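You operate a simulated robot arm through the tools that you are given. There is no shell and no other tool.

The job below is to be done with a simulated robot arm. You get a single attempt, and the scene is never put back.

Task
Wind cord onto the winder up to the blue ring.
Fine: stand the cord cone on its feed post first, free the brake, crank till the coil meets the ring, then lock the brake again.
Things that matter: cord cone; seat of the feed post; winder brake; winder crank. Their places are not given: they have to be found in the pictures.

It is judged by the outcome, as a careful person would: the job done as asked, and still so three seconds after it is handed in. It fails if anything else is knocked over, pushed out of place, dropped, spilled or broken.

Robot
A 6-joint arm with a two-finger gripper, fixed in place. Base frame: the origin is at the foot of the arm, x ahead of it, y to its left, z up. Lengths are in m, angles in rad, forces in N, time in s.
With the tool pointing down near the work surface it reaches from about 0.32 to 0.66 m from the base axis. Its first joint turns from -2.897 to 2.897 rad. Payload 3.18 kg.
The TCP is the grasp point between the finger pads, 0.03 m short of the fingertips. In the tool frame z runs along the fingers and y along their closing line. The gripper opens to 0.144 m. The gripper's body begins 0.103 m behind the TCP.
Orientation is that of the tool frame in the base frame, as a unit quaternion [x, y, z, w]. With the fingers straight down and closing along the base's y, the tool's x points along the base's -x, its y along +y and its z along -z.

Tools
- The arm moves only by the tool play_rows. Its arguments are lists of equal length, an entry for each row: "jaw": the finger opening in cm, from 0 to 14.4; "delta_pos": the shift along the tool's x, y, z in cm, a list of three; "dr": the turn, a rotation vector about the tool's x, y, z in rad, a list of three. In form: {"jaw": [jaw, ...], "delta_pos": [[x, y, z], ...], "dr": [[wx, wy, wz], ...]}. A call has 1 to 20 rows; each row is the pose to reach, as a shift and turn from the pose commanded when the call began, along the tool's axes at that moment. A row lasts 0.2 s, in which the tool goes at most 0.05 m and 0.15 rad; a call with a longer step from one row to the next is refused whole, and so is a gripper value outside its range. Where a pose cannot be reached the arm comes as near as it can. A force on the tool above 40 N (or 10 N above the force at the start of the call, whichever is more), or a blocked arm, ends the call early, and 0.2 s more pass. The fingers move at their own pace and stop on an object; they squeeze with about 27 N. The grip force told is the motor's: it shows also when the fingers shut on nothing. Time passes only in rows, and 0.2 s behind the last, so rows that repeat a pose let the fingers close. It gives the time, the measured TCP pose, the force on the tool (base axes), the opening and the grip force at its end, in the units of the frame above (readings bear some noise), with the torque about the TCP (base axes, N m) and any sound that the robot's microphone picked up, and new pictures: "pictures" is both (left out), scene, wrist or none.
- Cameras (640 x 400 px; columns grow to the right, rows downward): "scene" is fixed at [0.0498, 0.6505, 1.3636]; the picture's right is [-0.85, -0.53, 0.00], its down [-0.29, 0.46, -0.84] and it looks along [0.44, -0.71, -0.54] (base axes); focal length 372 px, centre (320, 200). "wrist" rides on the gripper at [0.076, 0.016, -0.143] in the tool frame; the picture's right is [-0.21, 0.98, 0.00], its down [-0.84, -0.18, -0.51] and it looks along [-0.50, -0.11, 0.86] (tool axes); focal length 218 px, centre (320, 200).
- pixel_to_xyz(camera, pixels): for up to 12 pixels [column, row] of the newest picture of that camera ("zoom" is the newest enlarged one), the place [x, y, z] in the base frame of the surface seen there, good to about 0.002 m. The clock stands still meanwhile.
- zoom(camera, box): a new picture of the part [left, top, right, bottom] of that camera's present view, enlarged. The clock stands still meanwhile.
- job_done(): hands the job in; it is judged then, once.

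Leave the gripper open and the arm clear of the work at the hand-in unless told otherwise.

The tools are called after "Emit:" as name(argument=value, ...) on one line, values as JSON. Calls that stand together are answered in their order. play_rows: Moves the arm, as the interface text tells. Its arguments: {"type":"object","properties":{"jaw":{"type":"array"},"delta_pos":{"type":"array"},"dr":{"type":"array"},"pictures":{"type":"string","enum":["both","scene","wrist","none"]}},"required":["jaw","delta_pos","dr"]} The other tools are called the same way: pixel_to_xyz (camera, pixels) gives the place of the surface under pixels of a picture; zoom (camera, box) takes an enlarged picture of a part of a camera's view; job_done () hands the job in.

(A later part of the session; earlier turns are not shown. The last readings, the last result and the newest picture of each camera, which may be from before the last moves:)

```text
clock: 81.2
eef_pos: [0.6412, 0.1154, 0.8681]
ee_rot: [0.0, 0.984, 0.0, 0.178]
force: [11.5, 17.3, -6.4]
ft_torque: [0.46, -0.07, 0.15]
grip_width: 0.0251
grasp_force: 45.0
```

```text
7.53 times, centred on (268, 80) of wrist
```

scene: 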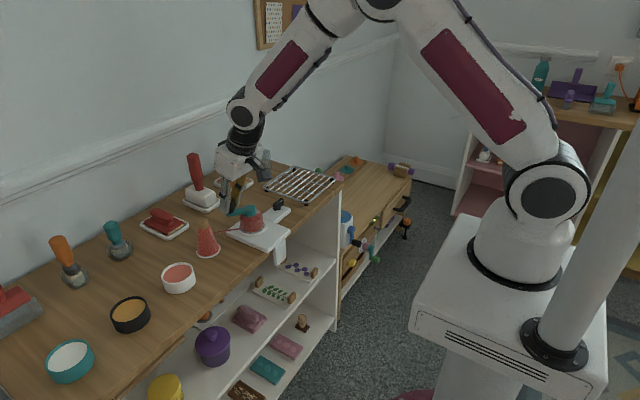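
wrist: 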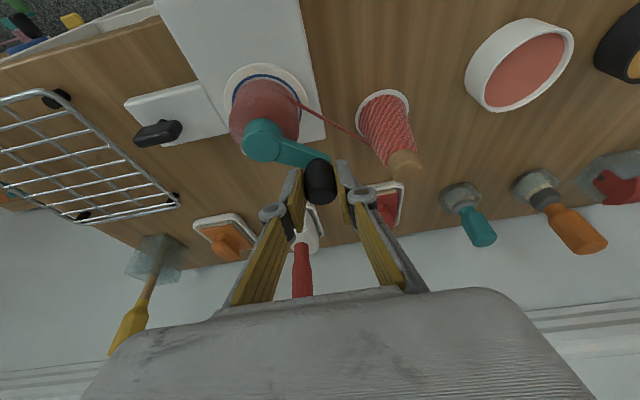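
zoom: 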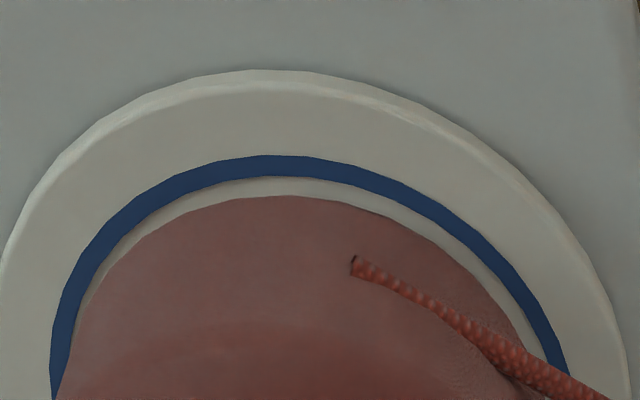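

Gap to the blue line's inner edge is ≈0.8 of the line's width; growth ≈0.3 mm/rad now. Wind another 1.92 rad.

Emit:
play_rows(jaw=[1.5, 1.5, 1.5, 1.5, 1.5, 1.5, 1.5, 1.5, 1.5, 1.5, 1.5, 1.5, 1.5], delta_pos=[[0.596, 0.488, -0.22], [1.284, 0.816, -0.474], [2.014, 1.024, -0.743], [2.764, 1.104, -1.02], [3.517, 1.056, -1.298], [4.254, 0.881, -1.569], [4.955, 0.583, -1.828], [5.601, 0.169, -2.066], [6.179, -0.349, -2.279], [6.671, -0.957, -2.461], [7.066, -1.641, -2.606], [7.354, -2.385, -2.713], [7.354, -2.385, -2.713]], dr=[[0, 0, 0], [0, 0, 0], [0, 0, 0], [0, 0, 0], [0, 0, 0], [0, 0, 0], [0, 0, 0], [0, 0, 0], [0, 0, 0], [0, 0, 0], [0, 0, 0], [0, 0, 0], [0, 0, 0]])

Emit:
zoom(camera="scene", box=[240, 225, 275, 245])

Emit:
zoom(camera="wrist", box=[270, 110, 370, 170])

```text
clock: 84.0
eef_pos: [0.564, 0.0914, 0.8668]
ee_rot: [-0.001, 0.984, 0.0, 0.178]
force: [-0.2, -0.1, 1.6]
ft_torque: [0.05, 0.06, -0.02]
grip_width: 0.0254
grasp_force: 45.0
```

scene: 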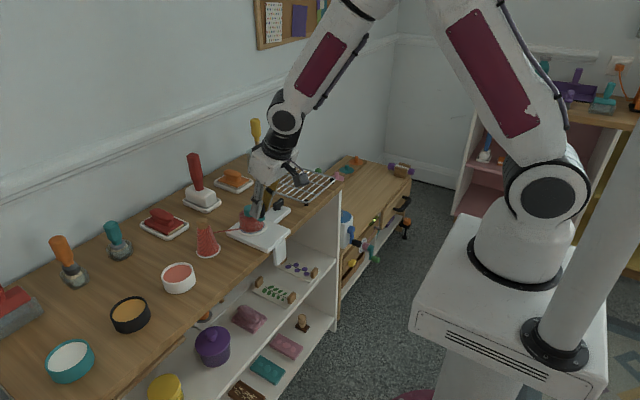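
wrist: 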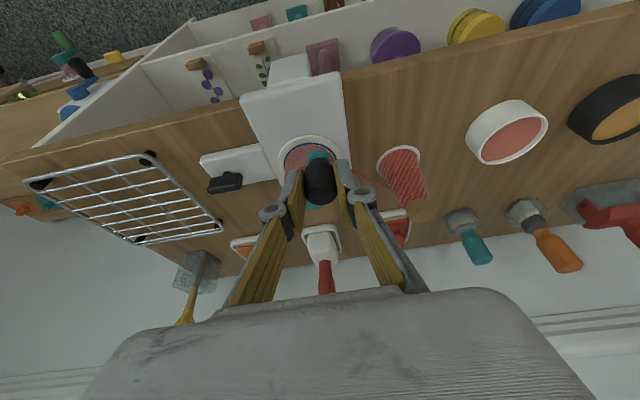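

```text
16.00 times, centred on (258, 235) of scene
```

zoom: 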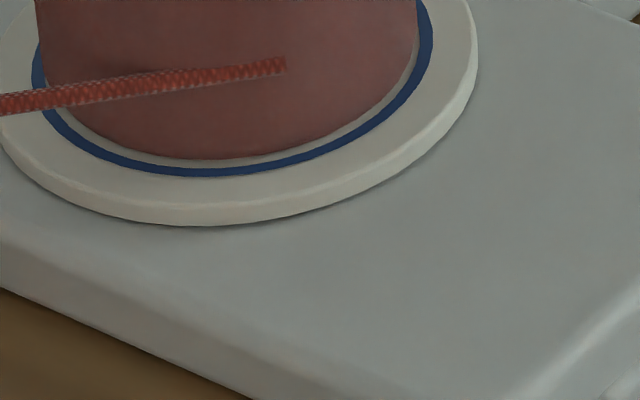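

```text
6.40 times, centred on (320, 140) of wrist
```

zoom: 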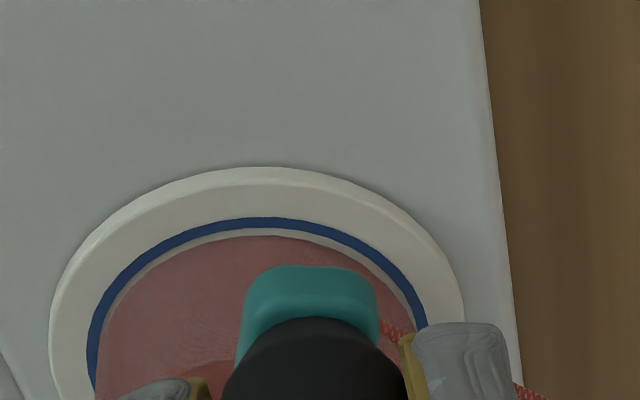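

Gap ≈0.5 of the line width to the ring's inner edge. Continue another 1.92 rad.

Emit:
play_rows(jaw=[1.5, 1.5, 1.5, 1.5, 1.5, 1.5, 1.5, 1.5, 1.5, 1.5, 1.5, 1.5, 1.5], delta_pos=[[0.173, -0.782, -0.064], [0.226, -1.584, -0.083], [0.159, -2.385, -0.059], [-0.027, -3.164, 0.01], [-0.326, -3.902, 0.12], [-0.733, -4.579, 0.27], [-1.235, -5.179, 0.455], [-1.82, -5.685, 0.671], [-2.473, -6.086, 0.912], [-3.179, -6.371, 1.173], [-3.919, -6.533, 1.446], [-4.672, -6.566, 1.724], [-4.672, -6.566, 1.724]], dr=[[0, 0, 0], [0, 0, 0], [0, 0, 0], [0, 0, 0], [0, 0, 0], [0, 0, 0], [0, 0, 0], [0, 0, 0], [0, 0, 0], [0, 0, 0], [0, 0, 0], [0, 0, 0], [0, 0, 0]])

Emit:
zoom(camera="scene", box=[240, 225, 275, 245])

Emit:
zoom(camera="wrist", box=[310, 50, 420, 120])

```text
clock: 86.8
eef_pos: [0.6131, 0.0256, 0.8665]
ee_rot: [0.0, 0.984, 0.0, 0.178]
force: [0.9, -6.0, 0.5]
ft_torque: [-0.14, -0.07, -0.04]
grip_width: 0.0253
grasp_force: 45.2
```

scene: 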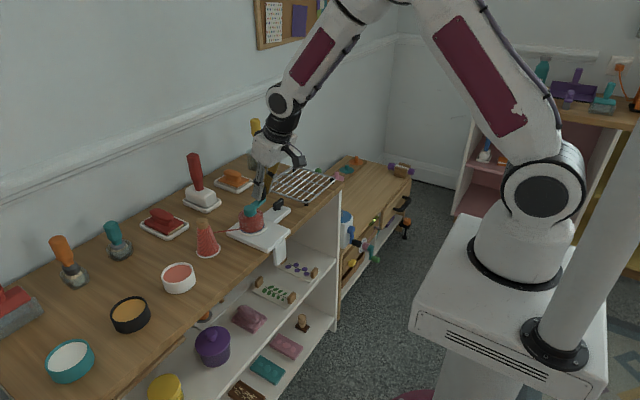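
wrist: 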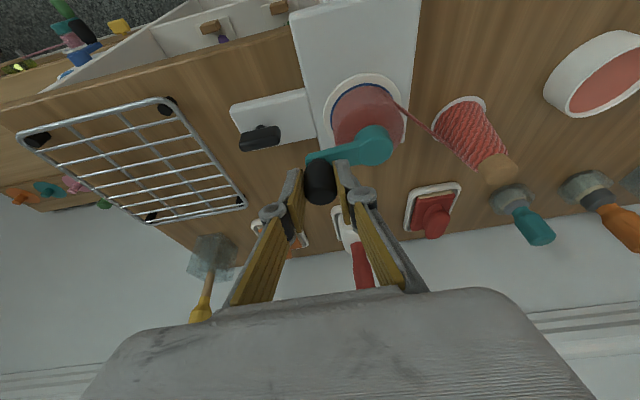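

```text
16.00 times, centred on (258, 235) of scene
```

zoom: 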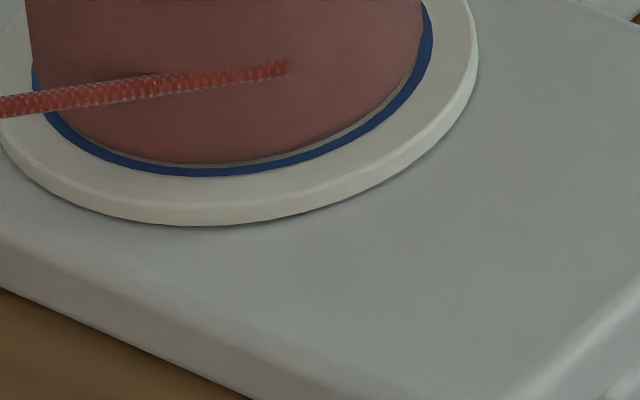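

```text
5.71 times, centred on (365, 85) of wrist
```

zoom: 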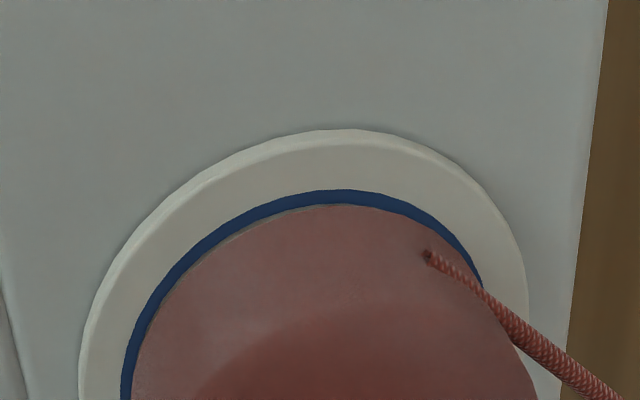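

The coil edge is now just about touching the ring's inner edge. Wind ~1.6 rad more so it clearly meets the ring, ending with the knob on the far side (away from the brake).

Emit:
play_rows(jaw=[1.5, 1.5, 1.5, 1.5, 1.5, 1.5, 1.5, 1.5, 1.5, 1.5, 1.5], delta_pos=[[-0.749, 0.094, 0.276], [-1.475, 0.315, 0.544], [-2.158, 0.656, 0.796], [-2.781, 1.109, 1.026], [-3.329, 1.661, 1.228], [-3.787, 2.3, 1.397], [-4.143, 3.008, 1.528], [-4.39, 3.768, 1.619], [-4.519, 4.56, 1.667], [-4.529, 5.364, 1.671], [-4.529, 5.364, 1.671]], dr=[[0, 0, 0], [0, 0, 0], [0, 0, 0], [0, 0, 0], [0, 0, 0], [0, 0, 0], [0, 0, 0], [0, 0, 0], [0, 0, 0], [0, 0, 0], [0, 0, 0]])

Emit:
zoom(camera="scene", box=[240, 225, 275, 245])

Emit:
zoom(camera="wrist", box=[240, 10, 350, 80])

```text
clock: 89.2
eef_pos: [0.6617, 0.0782, 0.8674]
ee_rot: [0.0, 0.984, 0.0, 0.177]
force: [-11.4, -0.5, -6.9]
ft_torque: [-0.06, 0.32, -0.01]
grip_width: 0.0253
grasp_force: 44.5
```

scene: 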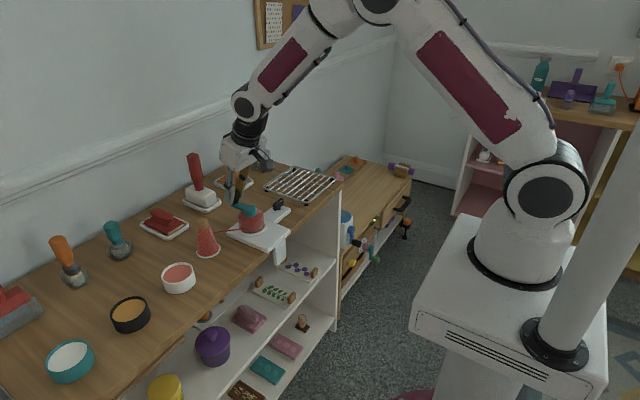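
wrist: 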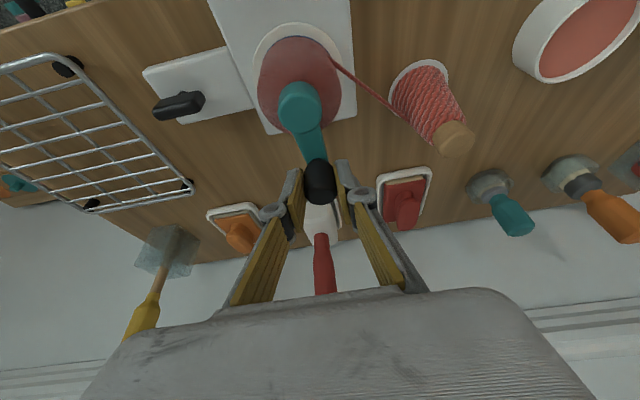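

```text
16.00 times, centred on (258, 235) of scene
```

zoom: 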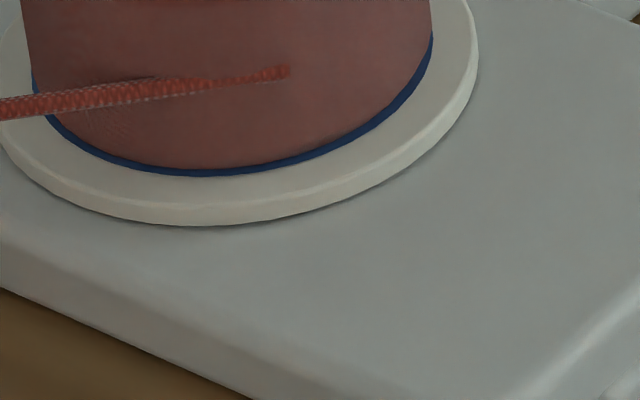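

```text
5.71 times, centred on (295, 45) of wrist
```

zoom: 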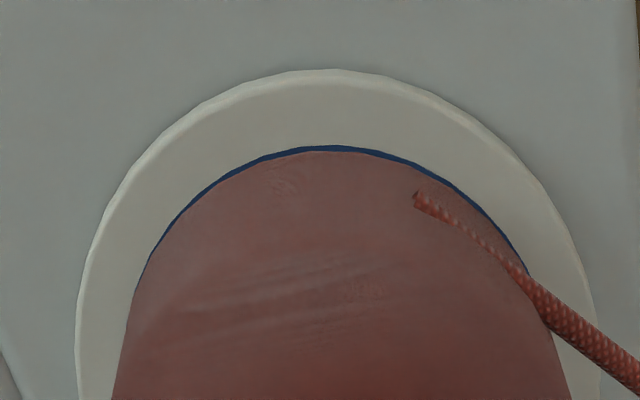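

The coil edge now lies about mid-way across the blue ring – that meets the ring. Stop cranking; relieve the small radial load and open the jaw without disturbing the crank.

Emit:
play_rows(jaw=[1.5, 1.5, 2.8, 4, 4.5, 4.5], delta_pos=[[0.05, 0, -0.02], [0.05, 0, -0.02], [0.05, 0, -0.02], [0.05, 0, -0.02], [0.05, 0, -0.02], [0.05, 0, -0.02]], dr=[[0, 0, 0], [0, 0, 0], [0, 0, 0], [0, 0, 0], [0, 0, 0], [0, 0, 0]])

Emit:
zoom(camera="scene", box=[225, 195, 285, 250])

Emit:
zoom(camera="wrist", box=[240, 10, 350, 80])

```text
clock: 90.6
eef_pos: [0.6618, 0.0785, 0.8679]
ee_rot: [0.0, 0.984, 0.0, 0.178]
force: [-0.5, -0.2, -0.6]
ft_torque: [0.03, 0.02, -0.01]
grip_width: 0.0451
grasp_force: 0.0
```

scene: 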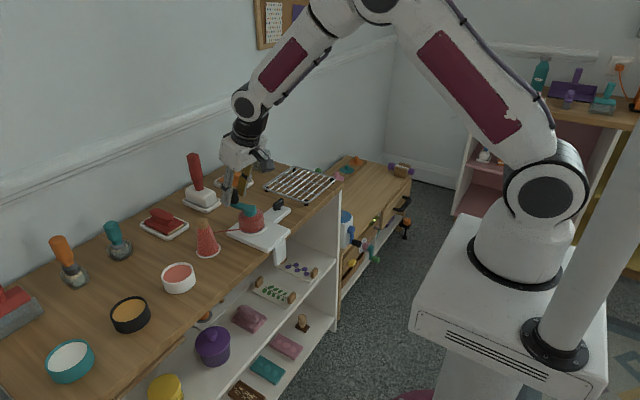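
wrist: 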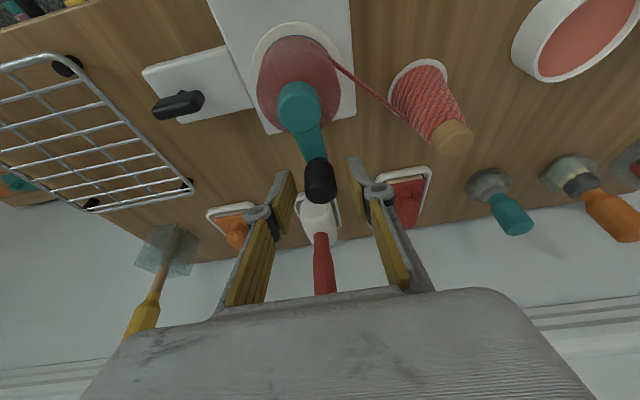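

```text
7.27 times, centred on (255, 222) of scene
```

zoom: 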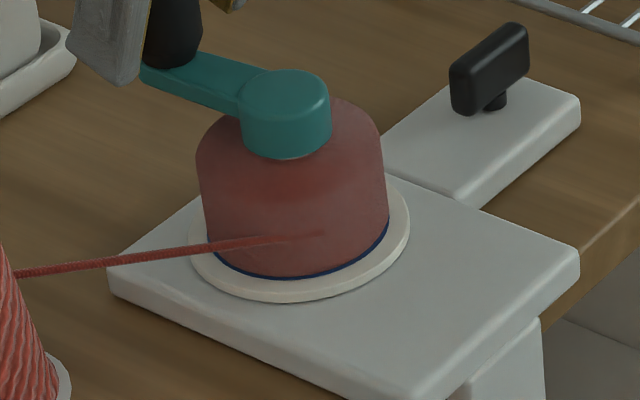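

```text
5.71 times, centred on (295, 45) of wrist
```

zoom: 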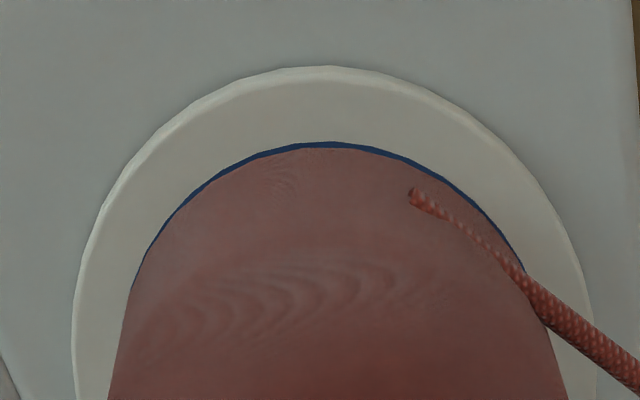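

The crank stays put with the coil on the ring. Now back out along the tool axis and move toward the robot, clear of the winder.

Emit:
play_rows(jaw=[4.5, 4.5, 4.5, 4.5, 4, 4, 4, 3, 3, 3], delta_pos=[[0, 0, -1.8], [0, 0, -4.2], [0, 0, -6.6], [0, 0, -9], [2.25, -2.37, -8.72], [4.49, -4.74, -8.44], [6.74, -7.11, -8.17], [8.98, -9.48, -7.89], [11.23, -11.85, -7.61], [11.23, -11.85, -7.61]], dr=[[0, 0, 0], [0, 0, 0], [0, 0, 0], [0, 0, 0], [0, 0, 0], [0, 0, 0], [0, 0, 0], [0, 0, 0], [0, 0, 0], [0, 0, 0]])

Emit:
zoom(camera="scene", box=[225, 185, 305, 250])

Emit:
zoom(camera="wrist", box=[270, 90, 400, 190])

```text
clock: 92.8
eef_pos: [0.5301, -0.0398, 0.8999]
ee_rot: [0.0, 0.984, 0.0, 0.178]
force: [0.0, 0.3, 0.9]
ft_torque: [0.01, -0.04, 0.0]
grip_width: 0.0299
grasp_force: 0.0
```

scene: 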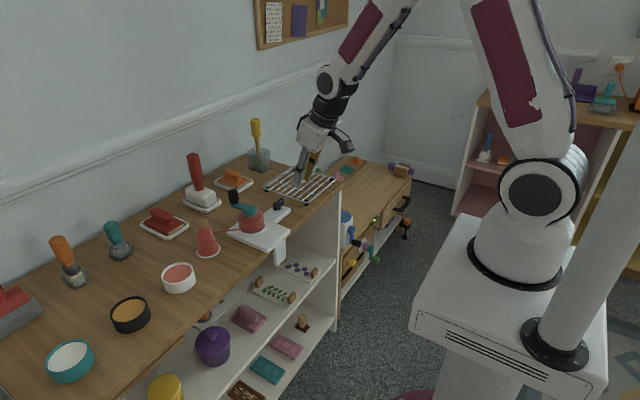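
wrist: 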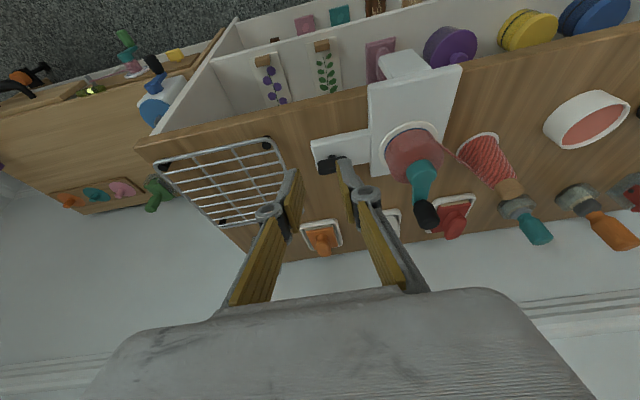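

```text
6.15 times, centred on (265, 218) of scene
```

zoom: 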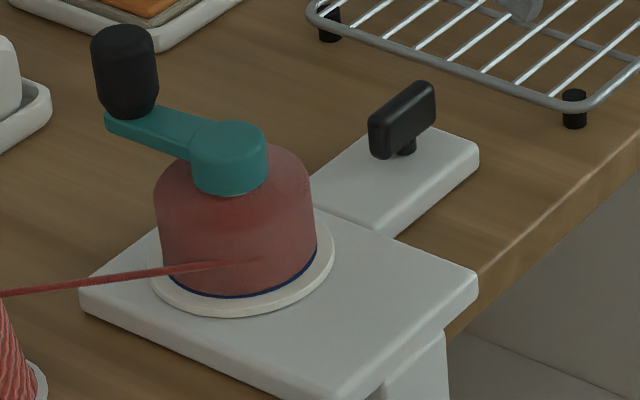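

```text
4.00 times, centred on (335, 140) of wrist
```

zoom: 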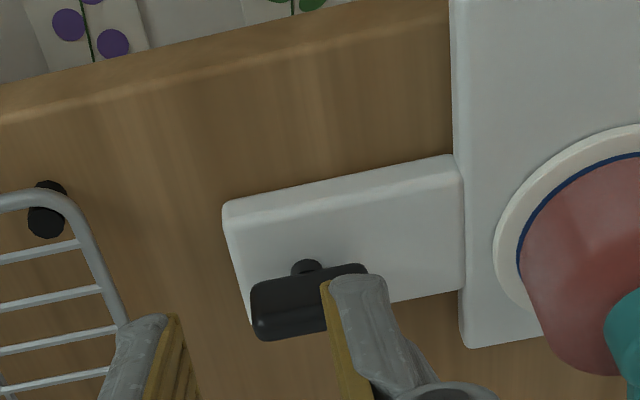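

Re-measure the brake bar's current pose, then yaw the tool +1.57 rad at a reachable spot in front of it.

Emit:
zoom(camera="scene", box=[260, 190, 300, 230])

Emit:
pixel_to_xyz(camera="zoom", pixels=[[265, 115], [300, 100], [340, 70], [250, 130], [300, 70], [258, 90], [345, 40], [305, 150]])

Emit:
play_rows(jaw=[3, 3, 3, 3, 3, 3, 3, 3, 3, 3, 3, 3, 3], delta_pos=[[-0.16, -0.17, 0.26], [-0.31, -0.33, 0.51], [-0.47, -0.5, 0.77], [-0.62, -0.67, 1.02], [-0.78, -0.83, 1.28], [-0.93, -1.0, 1.53], [-0.93, -1.2, 1.76], [-0.93, -1.4, 2.0], [-0.93, -1.6, 2.3], [-0.95, -1.8, 2.6], [-0.98, -1.9, 2.9], [-1.0, -2.0, 3.04], [-1.0, -2.0, 3.04]], dr=[[-0.0458, 0, -0.1226], [-0.0917, 0, -0.2453], [-0.1375, 0, -0.3679], [-0.1834, 0, -0.4906], [-0.2292, 0, -0.6132], [-0.2751, 0, -0.7359], [-0.3209, 0, -0.8585], [-0.3667, 0, -0.9812], [-0.4126, 0, -1.1038], [-0.4584, 0, -1.2265], [-0.5043, 0, -1.3491], [-0.5495, 0, -1.4702], [-0.5495, 0, -1.4702]])

```text
10.00 times, centred on (280, 210) of scene
```

zoom: 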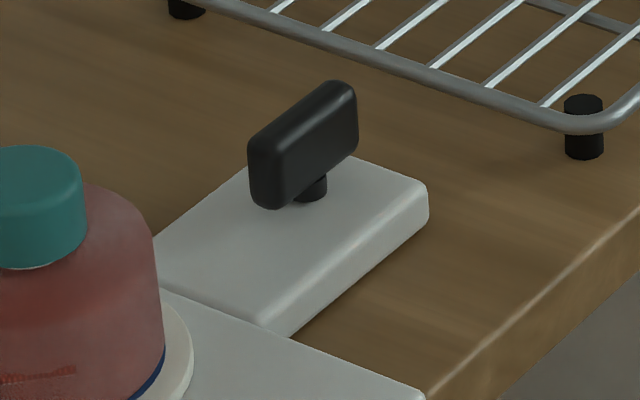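

```text
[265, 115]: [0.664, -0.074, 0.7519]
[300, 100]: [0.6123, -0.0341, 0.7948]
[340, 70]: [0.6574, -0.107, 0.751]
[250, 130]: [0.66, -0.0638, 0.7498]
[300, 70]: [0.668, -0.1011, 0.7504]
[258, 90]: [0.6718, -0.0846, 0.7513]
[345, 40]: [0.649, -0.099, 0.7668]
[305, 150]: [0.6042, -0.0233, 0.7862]
```

```text
clock: 95.6
eef_pos: [0.5492, -0.0594, 0.8761]
ee_rot: [-0.695, 0.696, 0.125, 0.126]
force: [-0.2, 0.0, 0.2]
ft_torque: [-0.04, -0.02, -0.01]
grip_width: 0.0298
grasp_force: 0.1
```

scene: 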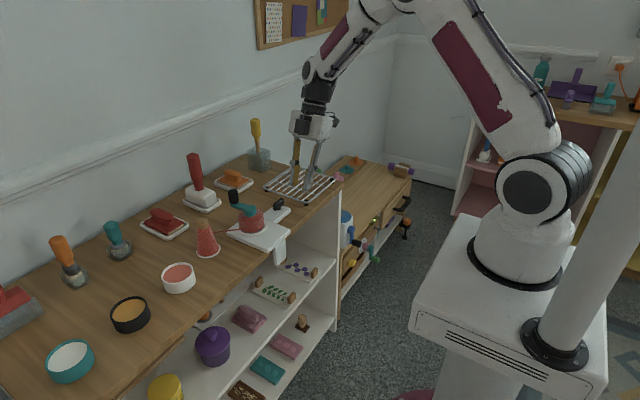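
wrist: 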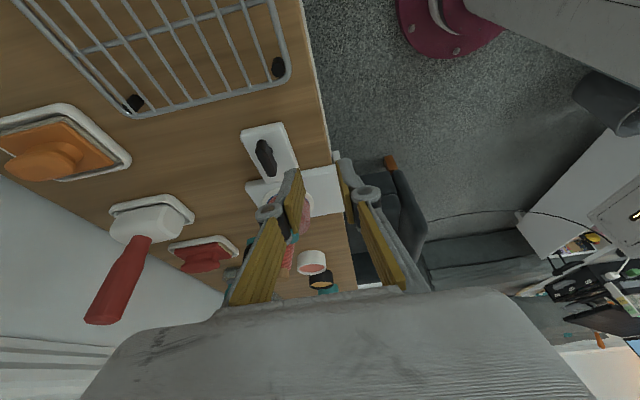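

Reached cleanly. To have reach margin I'll use yaw 1.25 (slightly short of the bar's 1.57; the wider jaw 4 cm still straddles the bar), and go to a pre-grip point above it.

Emit:
play_rows(jaw=[4, 4, 4, 4, 4], delta_pos=[[0.11, -1.34, 0.78], [0.21, -2.67, 1.57], [0.32, -4.0, 2.35], [0.42, -5.34, 3.13], [0.42, -5.34, 3.13]], dr=[[0.028, 0, 0.0749], [0.056, 0, 0.1499], [0.084, 0, 0.2248], [0.112, 0, 0.2997], [0.112, 0, 0.2997]])

Emit:
zoom(camera="wrist", box=[250, 90, 410, 220])

Emit:
zoom(camera="scene", box=[245, 160, 325, 230])

```text
clock: 96.8
eef_pos: [0.6032, -0.053, 0.8432]
ee_rot: [-0.574, 0.799, 0.104, 0.146]
force: [-0.3, 0.1, -0.1]
ft_torque: [-0.02, -0.03, 0.04]
grip_width: 0.04
grasp_force: 0.0
```

scene: 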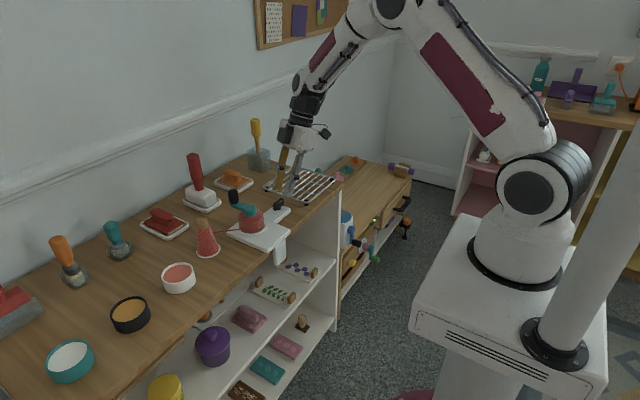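
wrist: 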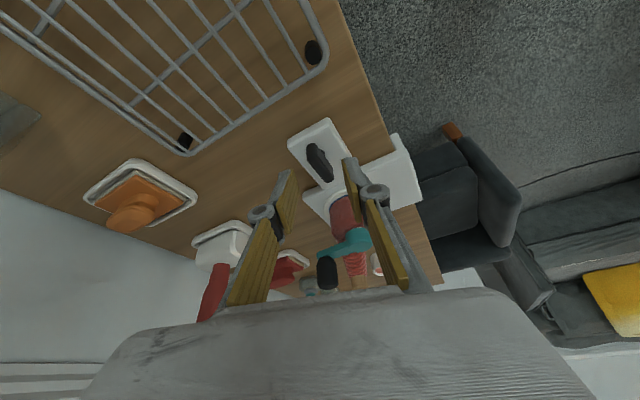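

```text
3.08 times, centred on (330, 155) of wrist
```

zoom: 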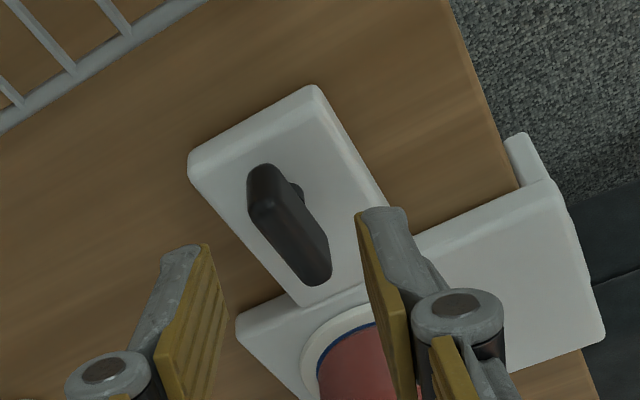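

```text
5.71 times, centred on (285, 195) of scene
```

zoom: 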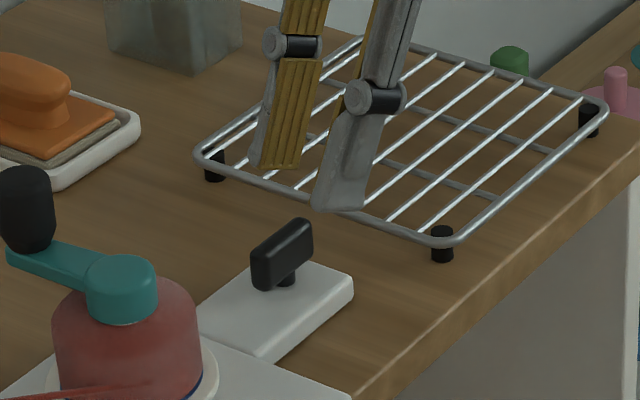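

Measure the bar's top in this view before descending.

Emit:
zoom(camera="wrist", box=[295, 130, 345, 190])

Emit:
pixel_to_xyz(camera="wrist", pixels=[[311, 149], [316, 156], [321, 163], [326, 171], [331, 178], [318, 166], [325, 162]])

```text
6.67 times, centred on (320, 160) of wrist
```

zoom: 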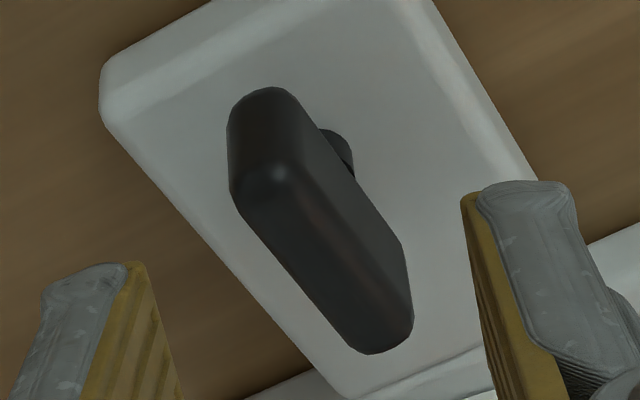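

```text
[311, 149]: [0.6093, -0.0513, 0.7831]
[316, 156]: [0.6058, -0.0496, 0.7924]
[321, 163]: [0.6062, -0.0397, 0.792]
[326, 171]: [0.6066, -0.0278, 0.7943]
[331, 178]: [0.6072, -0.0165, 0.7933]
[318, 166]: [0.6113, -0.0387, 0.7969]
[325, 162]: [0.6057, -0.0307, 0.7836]
```

Bar centre ≈(0.611, −0.0305). Descend 4.1 cm along the tool axis so the pads straddle it.

Emit:
play_rows(jaw=[4, 4, 4, 4, 4], delta_pos=[[0, -0.02, 1.0], [0, -0.04, 2.0], [0, -0.06, 3.1], [-0.03, -0.06, 4.1], [-0.03, -0.06, 4.1]], dr=[[0, 0, 0], [0, 0, 0], [0, 0, 0], [0, 0, 0], [0, 0, 0]])

Emit:
zoom(camera="wrist", box=[250, 90, 410, 220])

Emit:
zoom(camera="scene", box=[245, 160, 325, 230])

```text
clock: 98.0
eef_pos: [0.6077, -0.0394, 0.8043]
ee_rot: [-0.576, 0.798, 0.104, 0.144]
force: [1.1, -0.2, 0.7]
ft_torque: [-0.01, 0.02, -0.01]
grip_width: 0.04
grasp_force: 0.0
```

scene: 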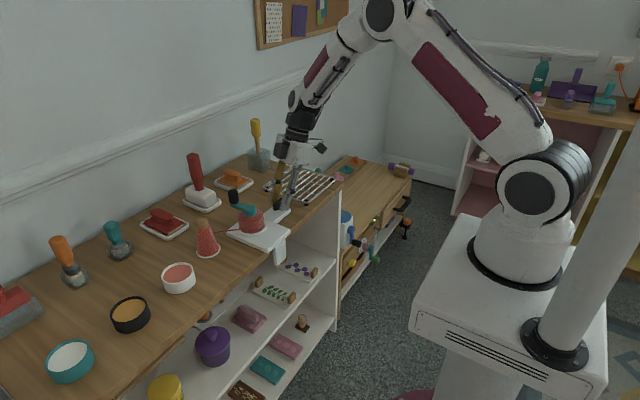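
wrist: 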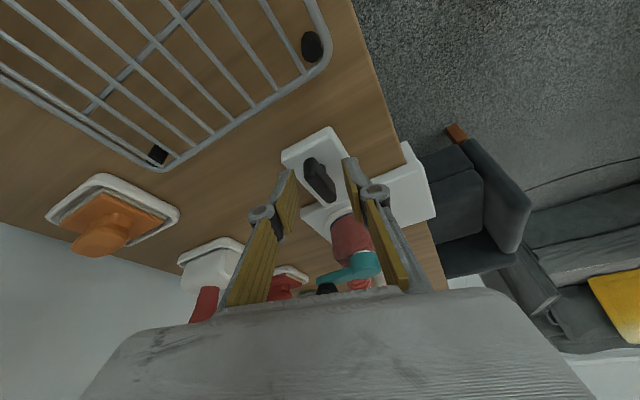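

```text
3.08 times, centred on (330, 155) of wrist
```

zoom: 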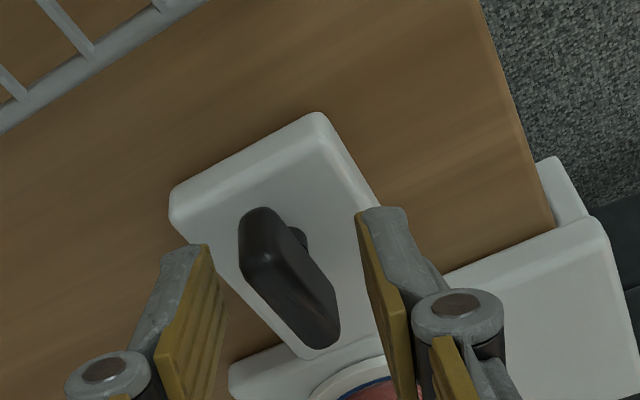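

```text
5.71 times, centred on (285, 195) of scene
```

zoom: 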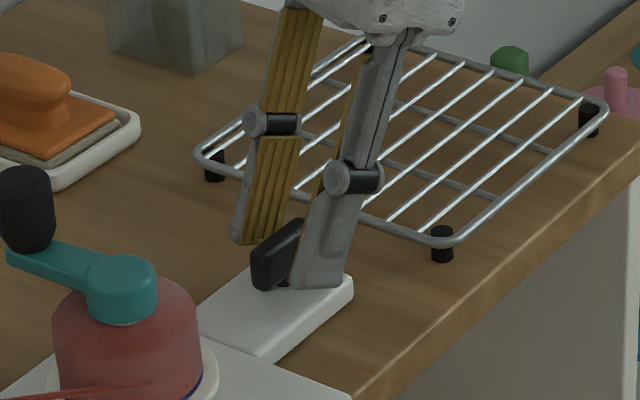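

Bar sits between the pads, centred. Closing will nudge it clockwise (toward lock) into alignment.

Emit:
play_rows(jaw=[3, 2.2, 1.5, 0.5, 0.5, 0.5], delta_pos=[[0, 0, 0], [0, 0, 0], [0, 0, 0], [0, 0, 0], [0, 0, 0], [0, 0, 0]], dr=[[0, 0, 0], [0, 0, 0], [0, 0, 0], [0, 0, 0], [0, 0, 0], [0, 0, 0]])

Emit:
zoom(camera="wrist", box=[250, 90, 410, 220])

```text
clock: 99.4
eef_pos: [0.6081, -0.0391, 0.8048]
ee_rot: [-0.575, 0.799, 0.104, 0.145]
force: [1.0, 0.0, -3.1]
ft_torque: [0.01, -0.03, -0.03]
grip_width: 0.0116
grasp_force: 41.9
```

scene: 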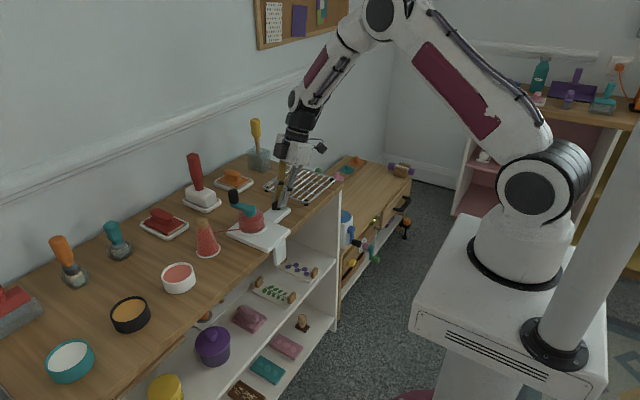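
wrist: 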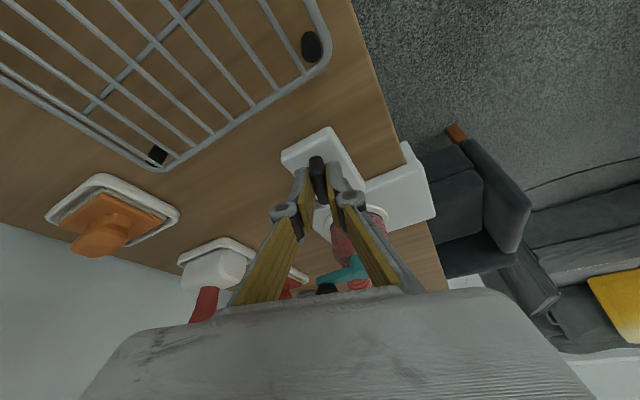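

```text
3.08 times, centred on (330, 155) of wrist
```

zoom: 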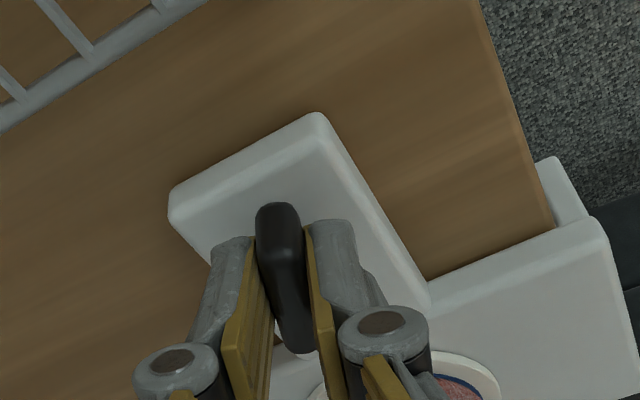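

Aligned with tiny forces. Now rotate clockwise 0.4 rad about the stem toward lock.

Emit:
play_rows(jaw=[0.5, 0.5, 0.5, 0.5, 0.5, 0.5], delta_pos=[[-0.003, 0.076, 0.001], [-0.011, 0.151, 0.004], [-0.026, 0.226, 0.01], [-0.045, 0.299, 0.017], [-0.07, 0.37, 0.026], [-0.07, 0.37, 0.026]], dr=[[0.028, 0, 0.0749], [0.056, 0, 0.1499], [0.084, 0, 0.2248], [0.112, 0, 0.2997], [0.14, 0, 0.3747], [0.14, 0, 0.3747]], pictures="none")

```text
clock: 100.8
eef_pos: [0.6042, -0.0377, 0.8042]
ee_rot: [-0.405, 0.897, 0.073, 0.161]
force: [-4.8, -2.3, -18.2]
ft_torque: [-0.06, 0.12, 0.02]
grip_width: 0.0117
grasp_force: 41.6
```

Turning freely (0.85 rad now). Another 0.4 rad.

Emit:
play_rows(jaw=[0.5, 0.5, 0.5, 0.5, 0.5, 0.5], delta_pos=[[0.008, 0.076, 0.029], [-0.001, 0.151, 0.032], [-0.016, 0.226, 0.038], [-0.035, 0.299, 0.045], [-0.06, 0.37, 0.054], [-0.06, 0.37, 0.054]], dr=[[0.028, 0, 0.0749], [0.056, 0, 0.1499], [0.084, 0, 0.2248], [0.112, 0, 0.2997], [0.14, 0, 0.3747], [0.14, 0, 0.3747]], pictures="none")

```text
clock: 102.2
eef_pos: [0.6021, -0.0348, 0.8053]
ee_rot: [-0.219, 0.959, 0.041, 0.173]
force: [-9.8, -3.7, -18.3]
ft_torque: [-0.16, 0.42, 0.03]
grip_width: 0.0117
grasp_force: 41.5
```

At 0.45 rad. Another 0.32 rad with small radial relief.

Emit:
play_rows(jaw=[0.5, 0.5, 0.5, 0.5, 0.5], delta_pos=[[0.042, 0.076, 0.006], [0.033, 0.151, 0.009], [0.019, 0.226, 0.014], [-0.001, 0.299, 0.022], [-0.001, 0.299, 0.022]], dr=[[0.028, 0, 0.0749], [0.056, 0, 0.1499], [0.084, 0, 0.2248], [0.112, 0, 0.2997], [0.112, 0, 0.2997]])

Emit:
zoom(camera="scene", box=[245, 160, 325, 230])

```text
clock: 103.4
eef_pos: [0.5999, -0.0328, 0.8052]
ee_rot: [-0.063, 0.982, 0.013, 0.177]
force: [-15.4, 7.0, -6.2]
ft_torque: [0.09, 0.78, 0.12]
grip_width: 0.0114
grasp_force: 41.5
```

scene: 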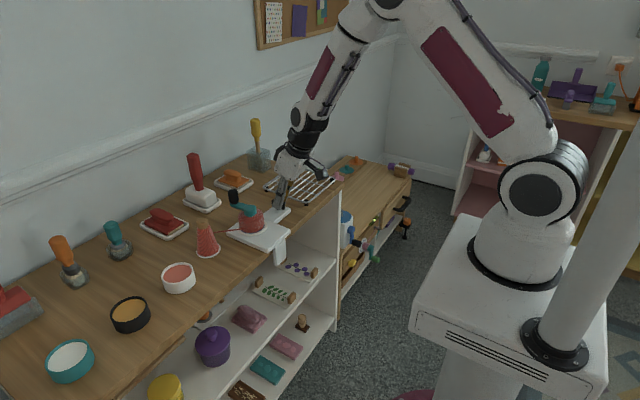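
wrist: 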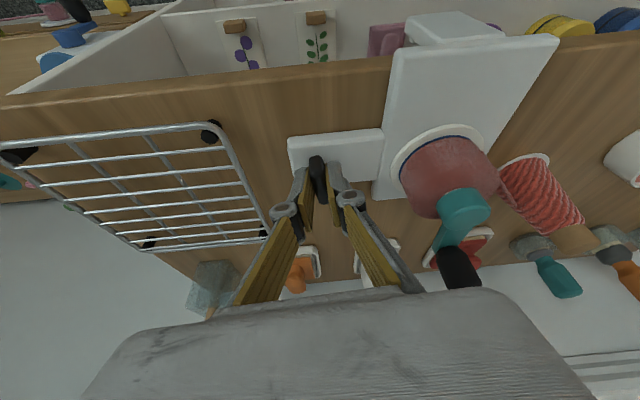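

```text
5.71 times, centred on (285, 195) of scene
```

zoom: 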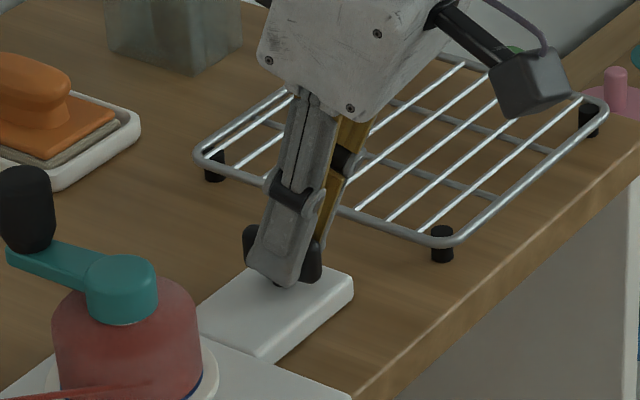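

0.13 rad left. Turn the last bit to the stop (to yaw ≈ −0.04 commanded) and read the torque.

Emit:
play_rows(jaw=[0.5, 0.5, 0.5, 0.5], delta_pos=[[0.036, 0.066, -0.013], [0.029, 0.133, -0.011], [0.024, 0.161, -0.009], [0.024, 0.161, -0.009]], dr=[[0.0245, 0, 0.0656], [0.049, 0, 0.1311], [0.0595, 0, 0.1592], [0.0595, 0, 0.1592]])

Emit:
zoom(camera="wrist", box=[250, 90, 410, 220])

```text
clock: 104.4
eef_pos: [0.6015, -0.0301, 0.8046]
ee_rot: [0.019, 0.984, -0.004, 0.178]
force: [-8.7, 22.2, -9.4]
ft_torque: [0.13, 0.21, 1.23]
grip_width: 0.0124
grasp_force: 42.1
```

scene: 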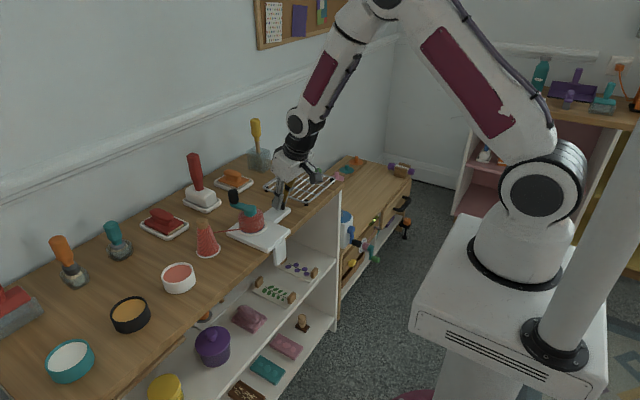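
wrist: 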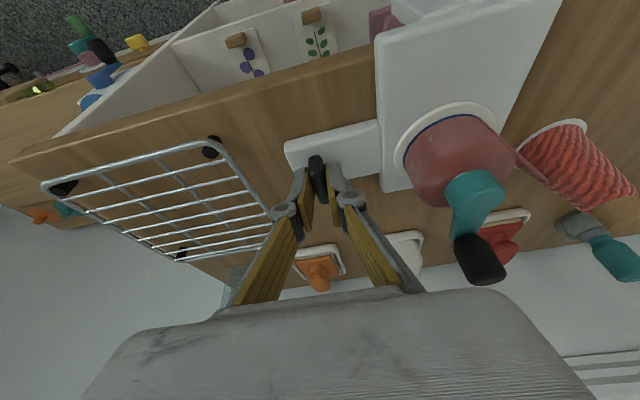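

```text
3.08 times, centred on (330, 155) of wrist
```

zoom: 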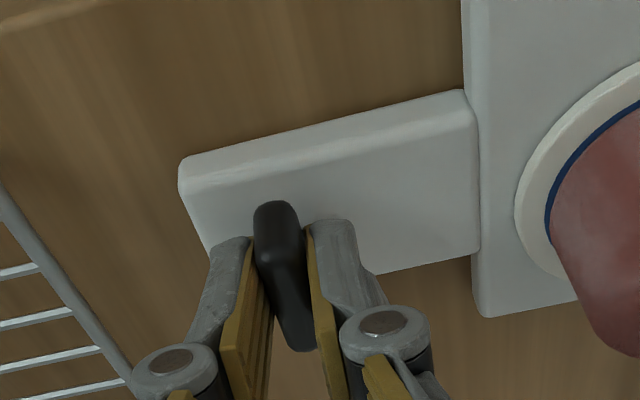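

The stop is reached (1.23 N·m at yaw ≈ −0.04): the brake is back at its original locked position. Open the jaw, let it settle, and check.

Emit:
play_rows(jaw=[2.0, 3.6, 3.6, 3.6], delta_pos=[[0, 0, 0], [0, 0, 0], [0, 0, 0], [0, 0, 0]], dr=[[0, 0, 0], [0, 0, 0], [0, 0, 0], [0, 0, 0]])

Emit:
zoom(camera="wrist", box=[250, 90, 410, 220])

```text
clock: 105.4
eef_pos: [0.6012, -0.0308, 0.8059]
ee_rot: [0.02, 0.984, -0.004, 0.177]
force: [-0.1, 0.0, -0.1]
ft_torque: [-0.02, 0.01, 0.01]
grip_width: 0.0359
grasp_force: 0.1
```

scene: 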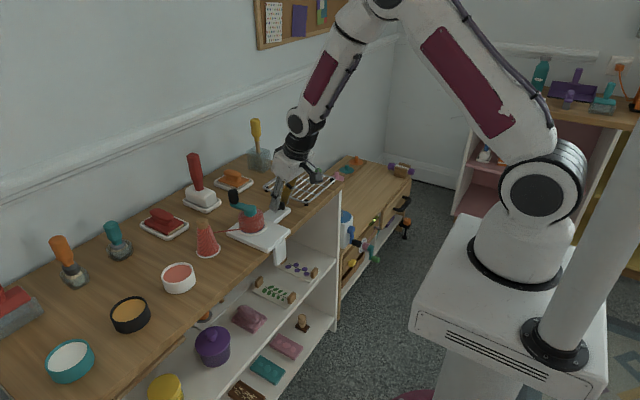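
wrist: 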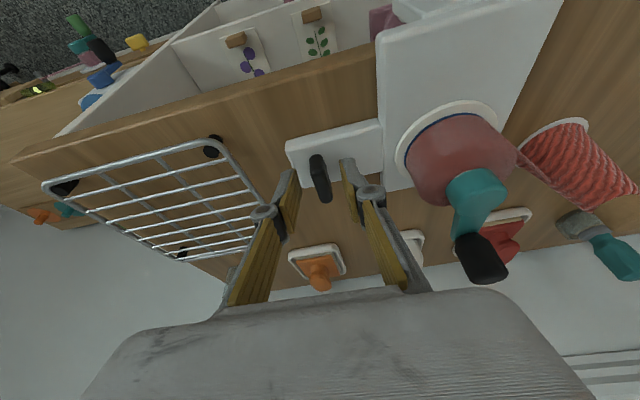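

```text
3.08 times, centred on (330, 155) of wrist
```

zoom: 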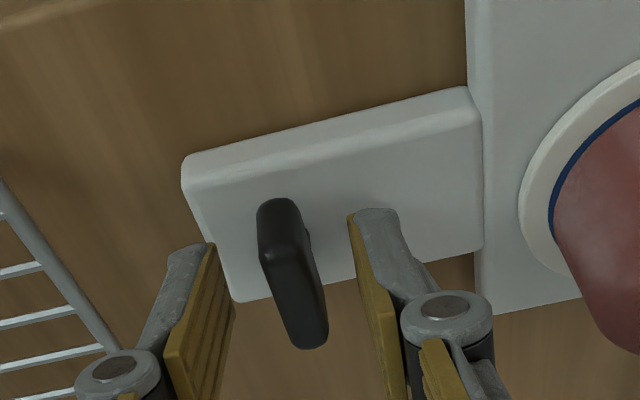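

The lever is across the plate as it was originally. Slide out toward the robot, then up, then view everything.

Emit:
play_rows(jaw=[3.6, 3.6, 3.6, 3.6, 4, 6, 8, 8, 8], delta_pos=[[1.17, 0, -0.44], [2.34, 0, -0.875], [3.51, 0, -1.31], [4.68, 0, -1.75], [3.8, 0, -4.1], [2.93, 0, -6.44], [2.05, 0, -8.78], [1.18, 0, -11.12], [1.18, 0, -11.12]], dr=[[0, 0, 0], [0, 0, 0], [0, 0, 0], [0, 0, 0], [0, 0, 0], [0, 0, 0], [0, 0, 0], [0, 0, 0], [0, 0, 0]])

Emit:
zoom(camera="scene", box=[190, 180, 310, 270])

Emit:
zoom(camera="scene", box=[240, 225, 275, 245])

```text
clock: 107.4
eef_pos: [0.5503, -0.027, 0.9052]
ee_rot: [0.02, 0.984, -0.004, 0.179]
force: [-0.3, -0.9, -0.3]
ft_torque: [0.04, -0.01, 0.01]
grip_width: 0.0803
grasp_force: 0.1
```

scene: 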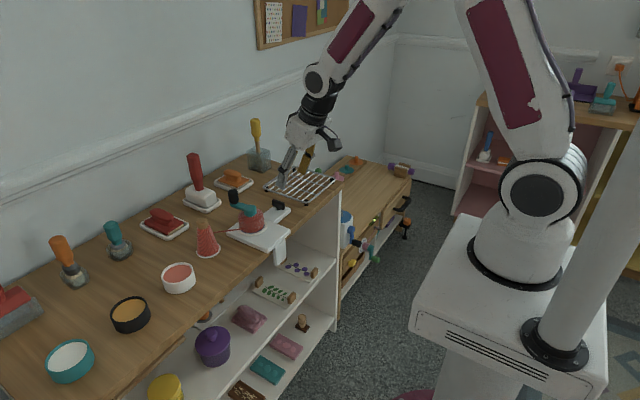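
wrist: 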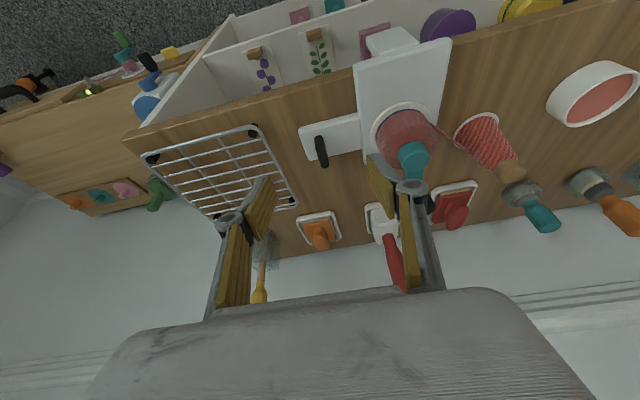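

```text
4.44 times, centred on (250, 225) of scene
```

zoom: 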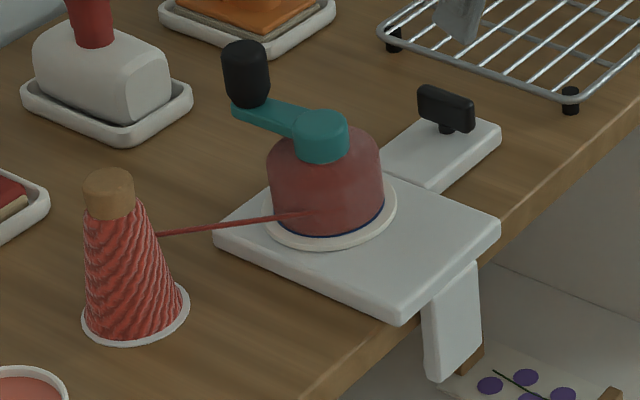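

```text
16.00 times, centred on (258, 235) of scene
```

zoom: 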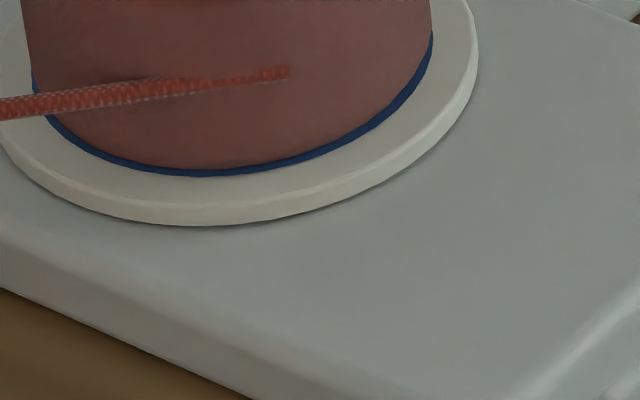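

Cone seated, coil on the ring. Compare the brake lever and the rack with their original pictures.

Emit:
zoom(camera="scene", box=[260, 190, 300, 230])

Emit:
zoom(camera="scene", box=[180, 150, 360, 270])

```text
10.00 times, centred on (280, 210) of scene
```

zoom: 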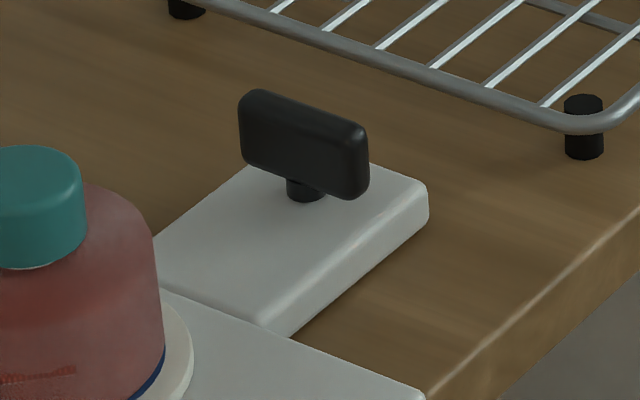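

```text
3.33 times, centred on (270, 210) of scene
```

zoom: 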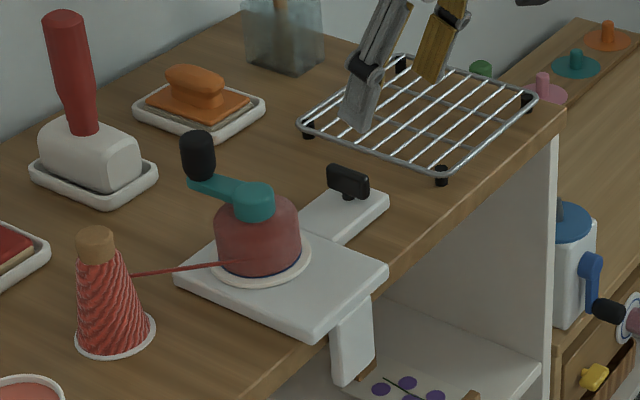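

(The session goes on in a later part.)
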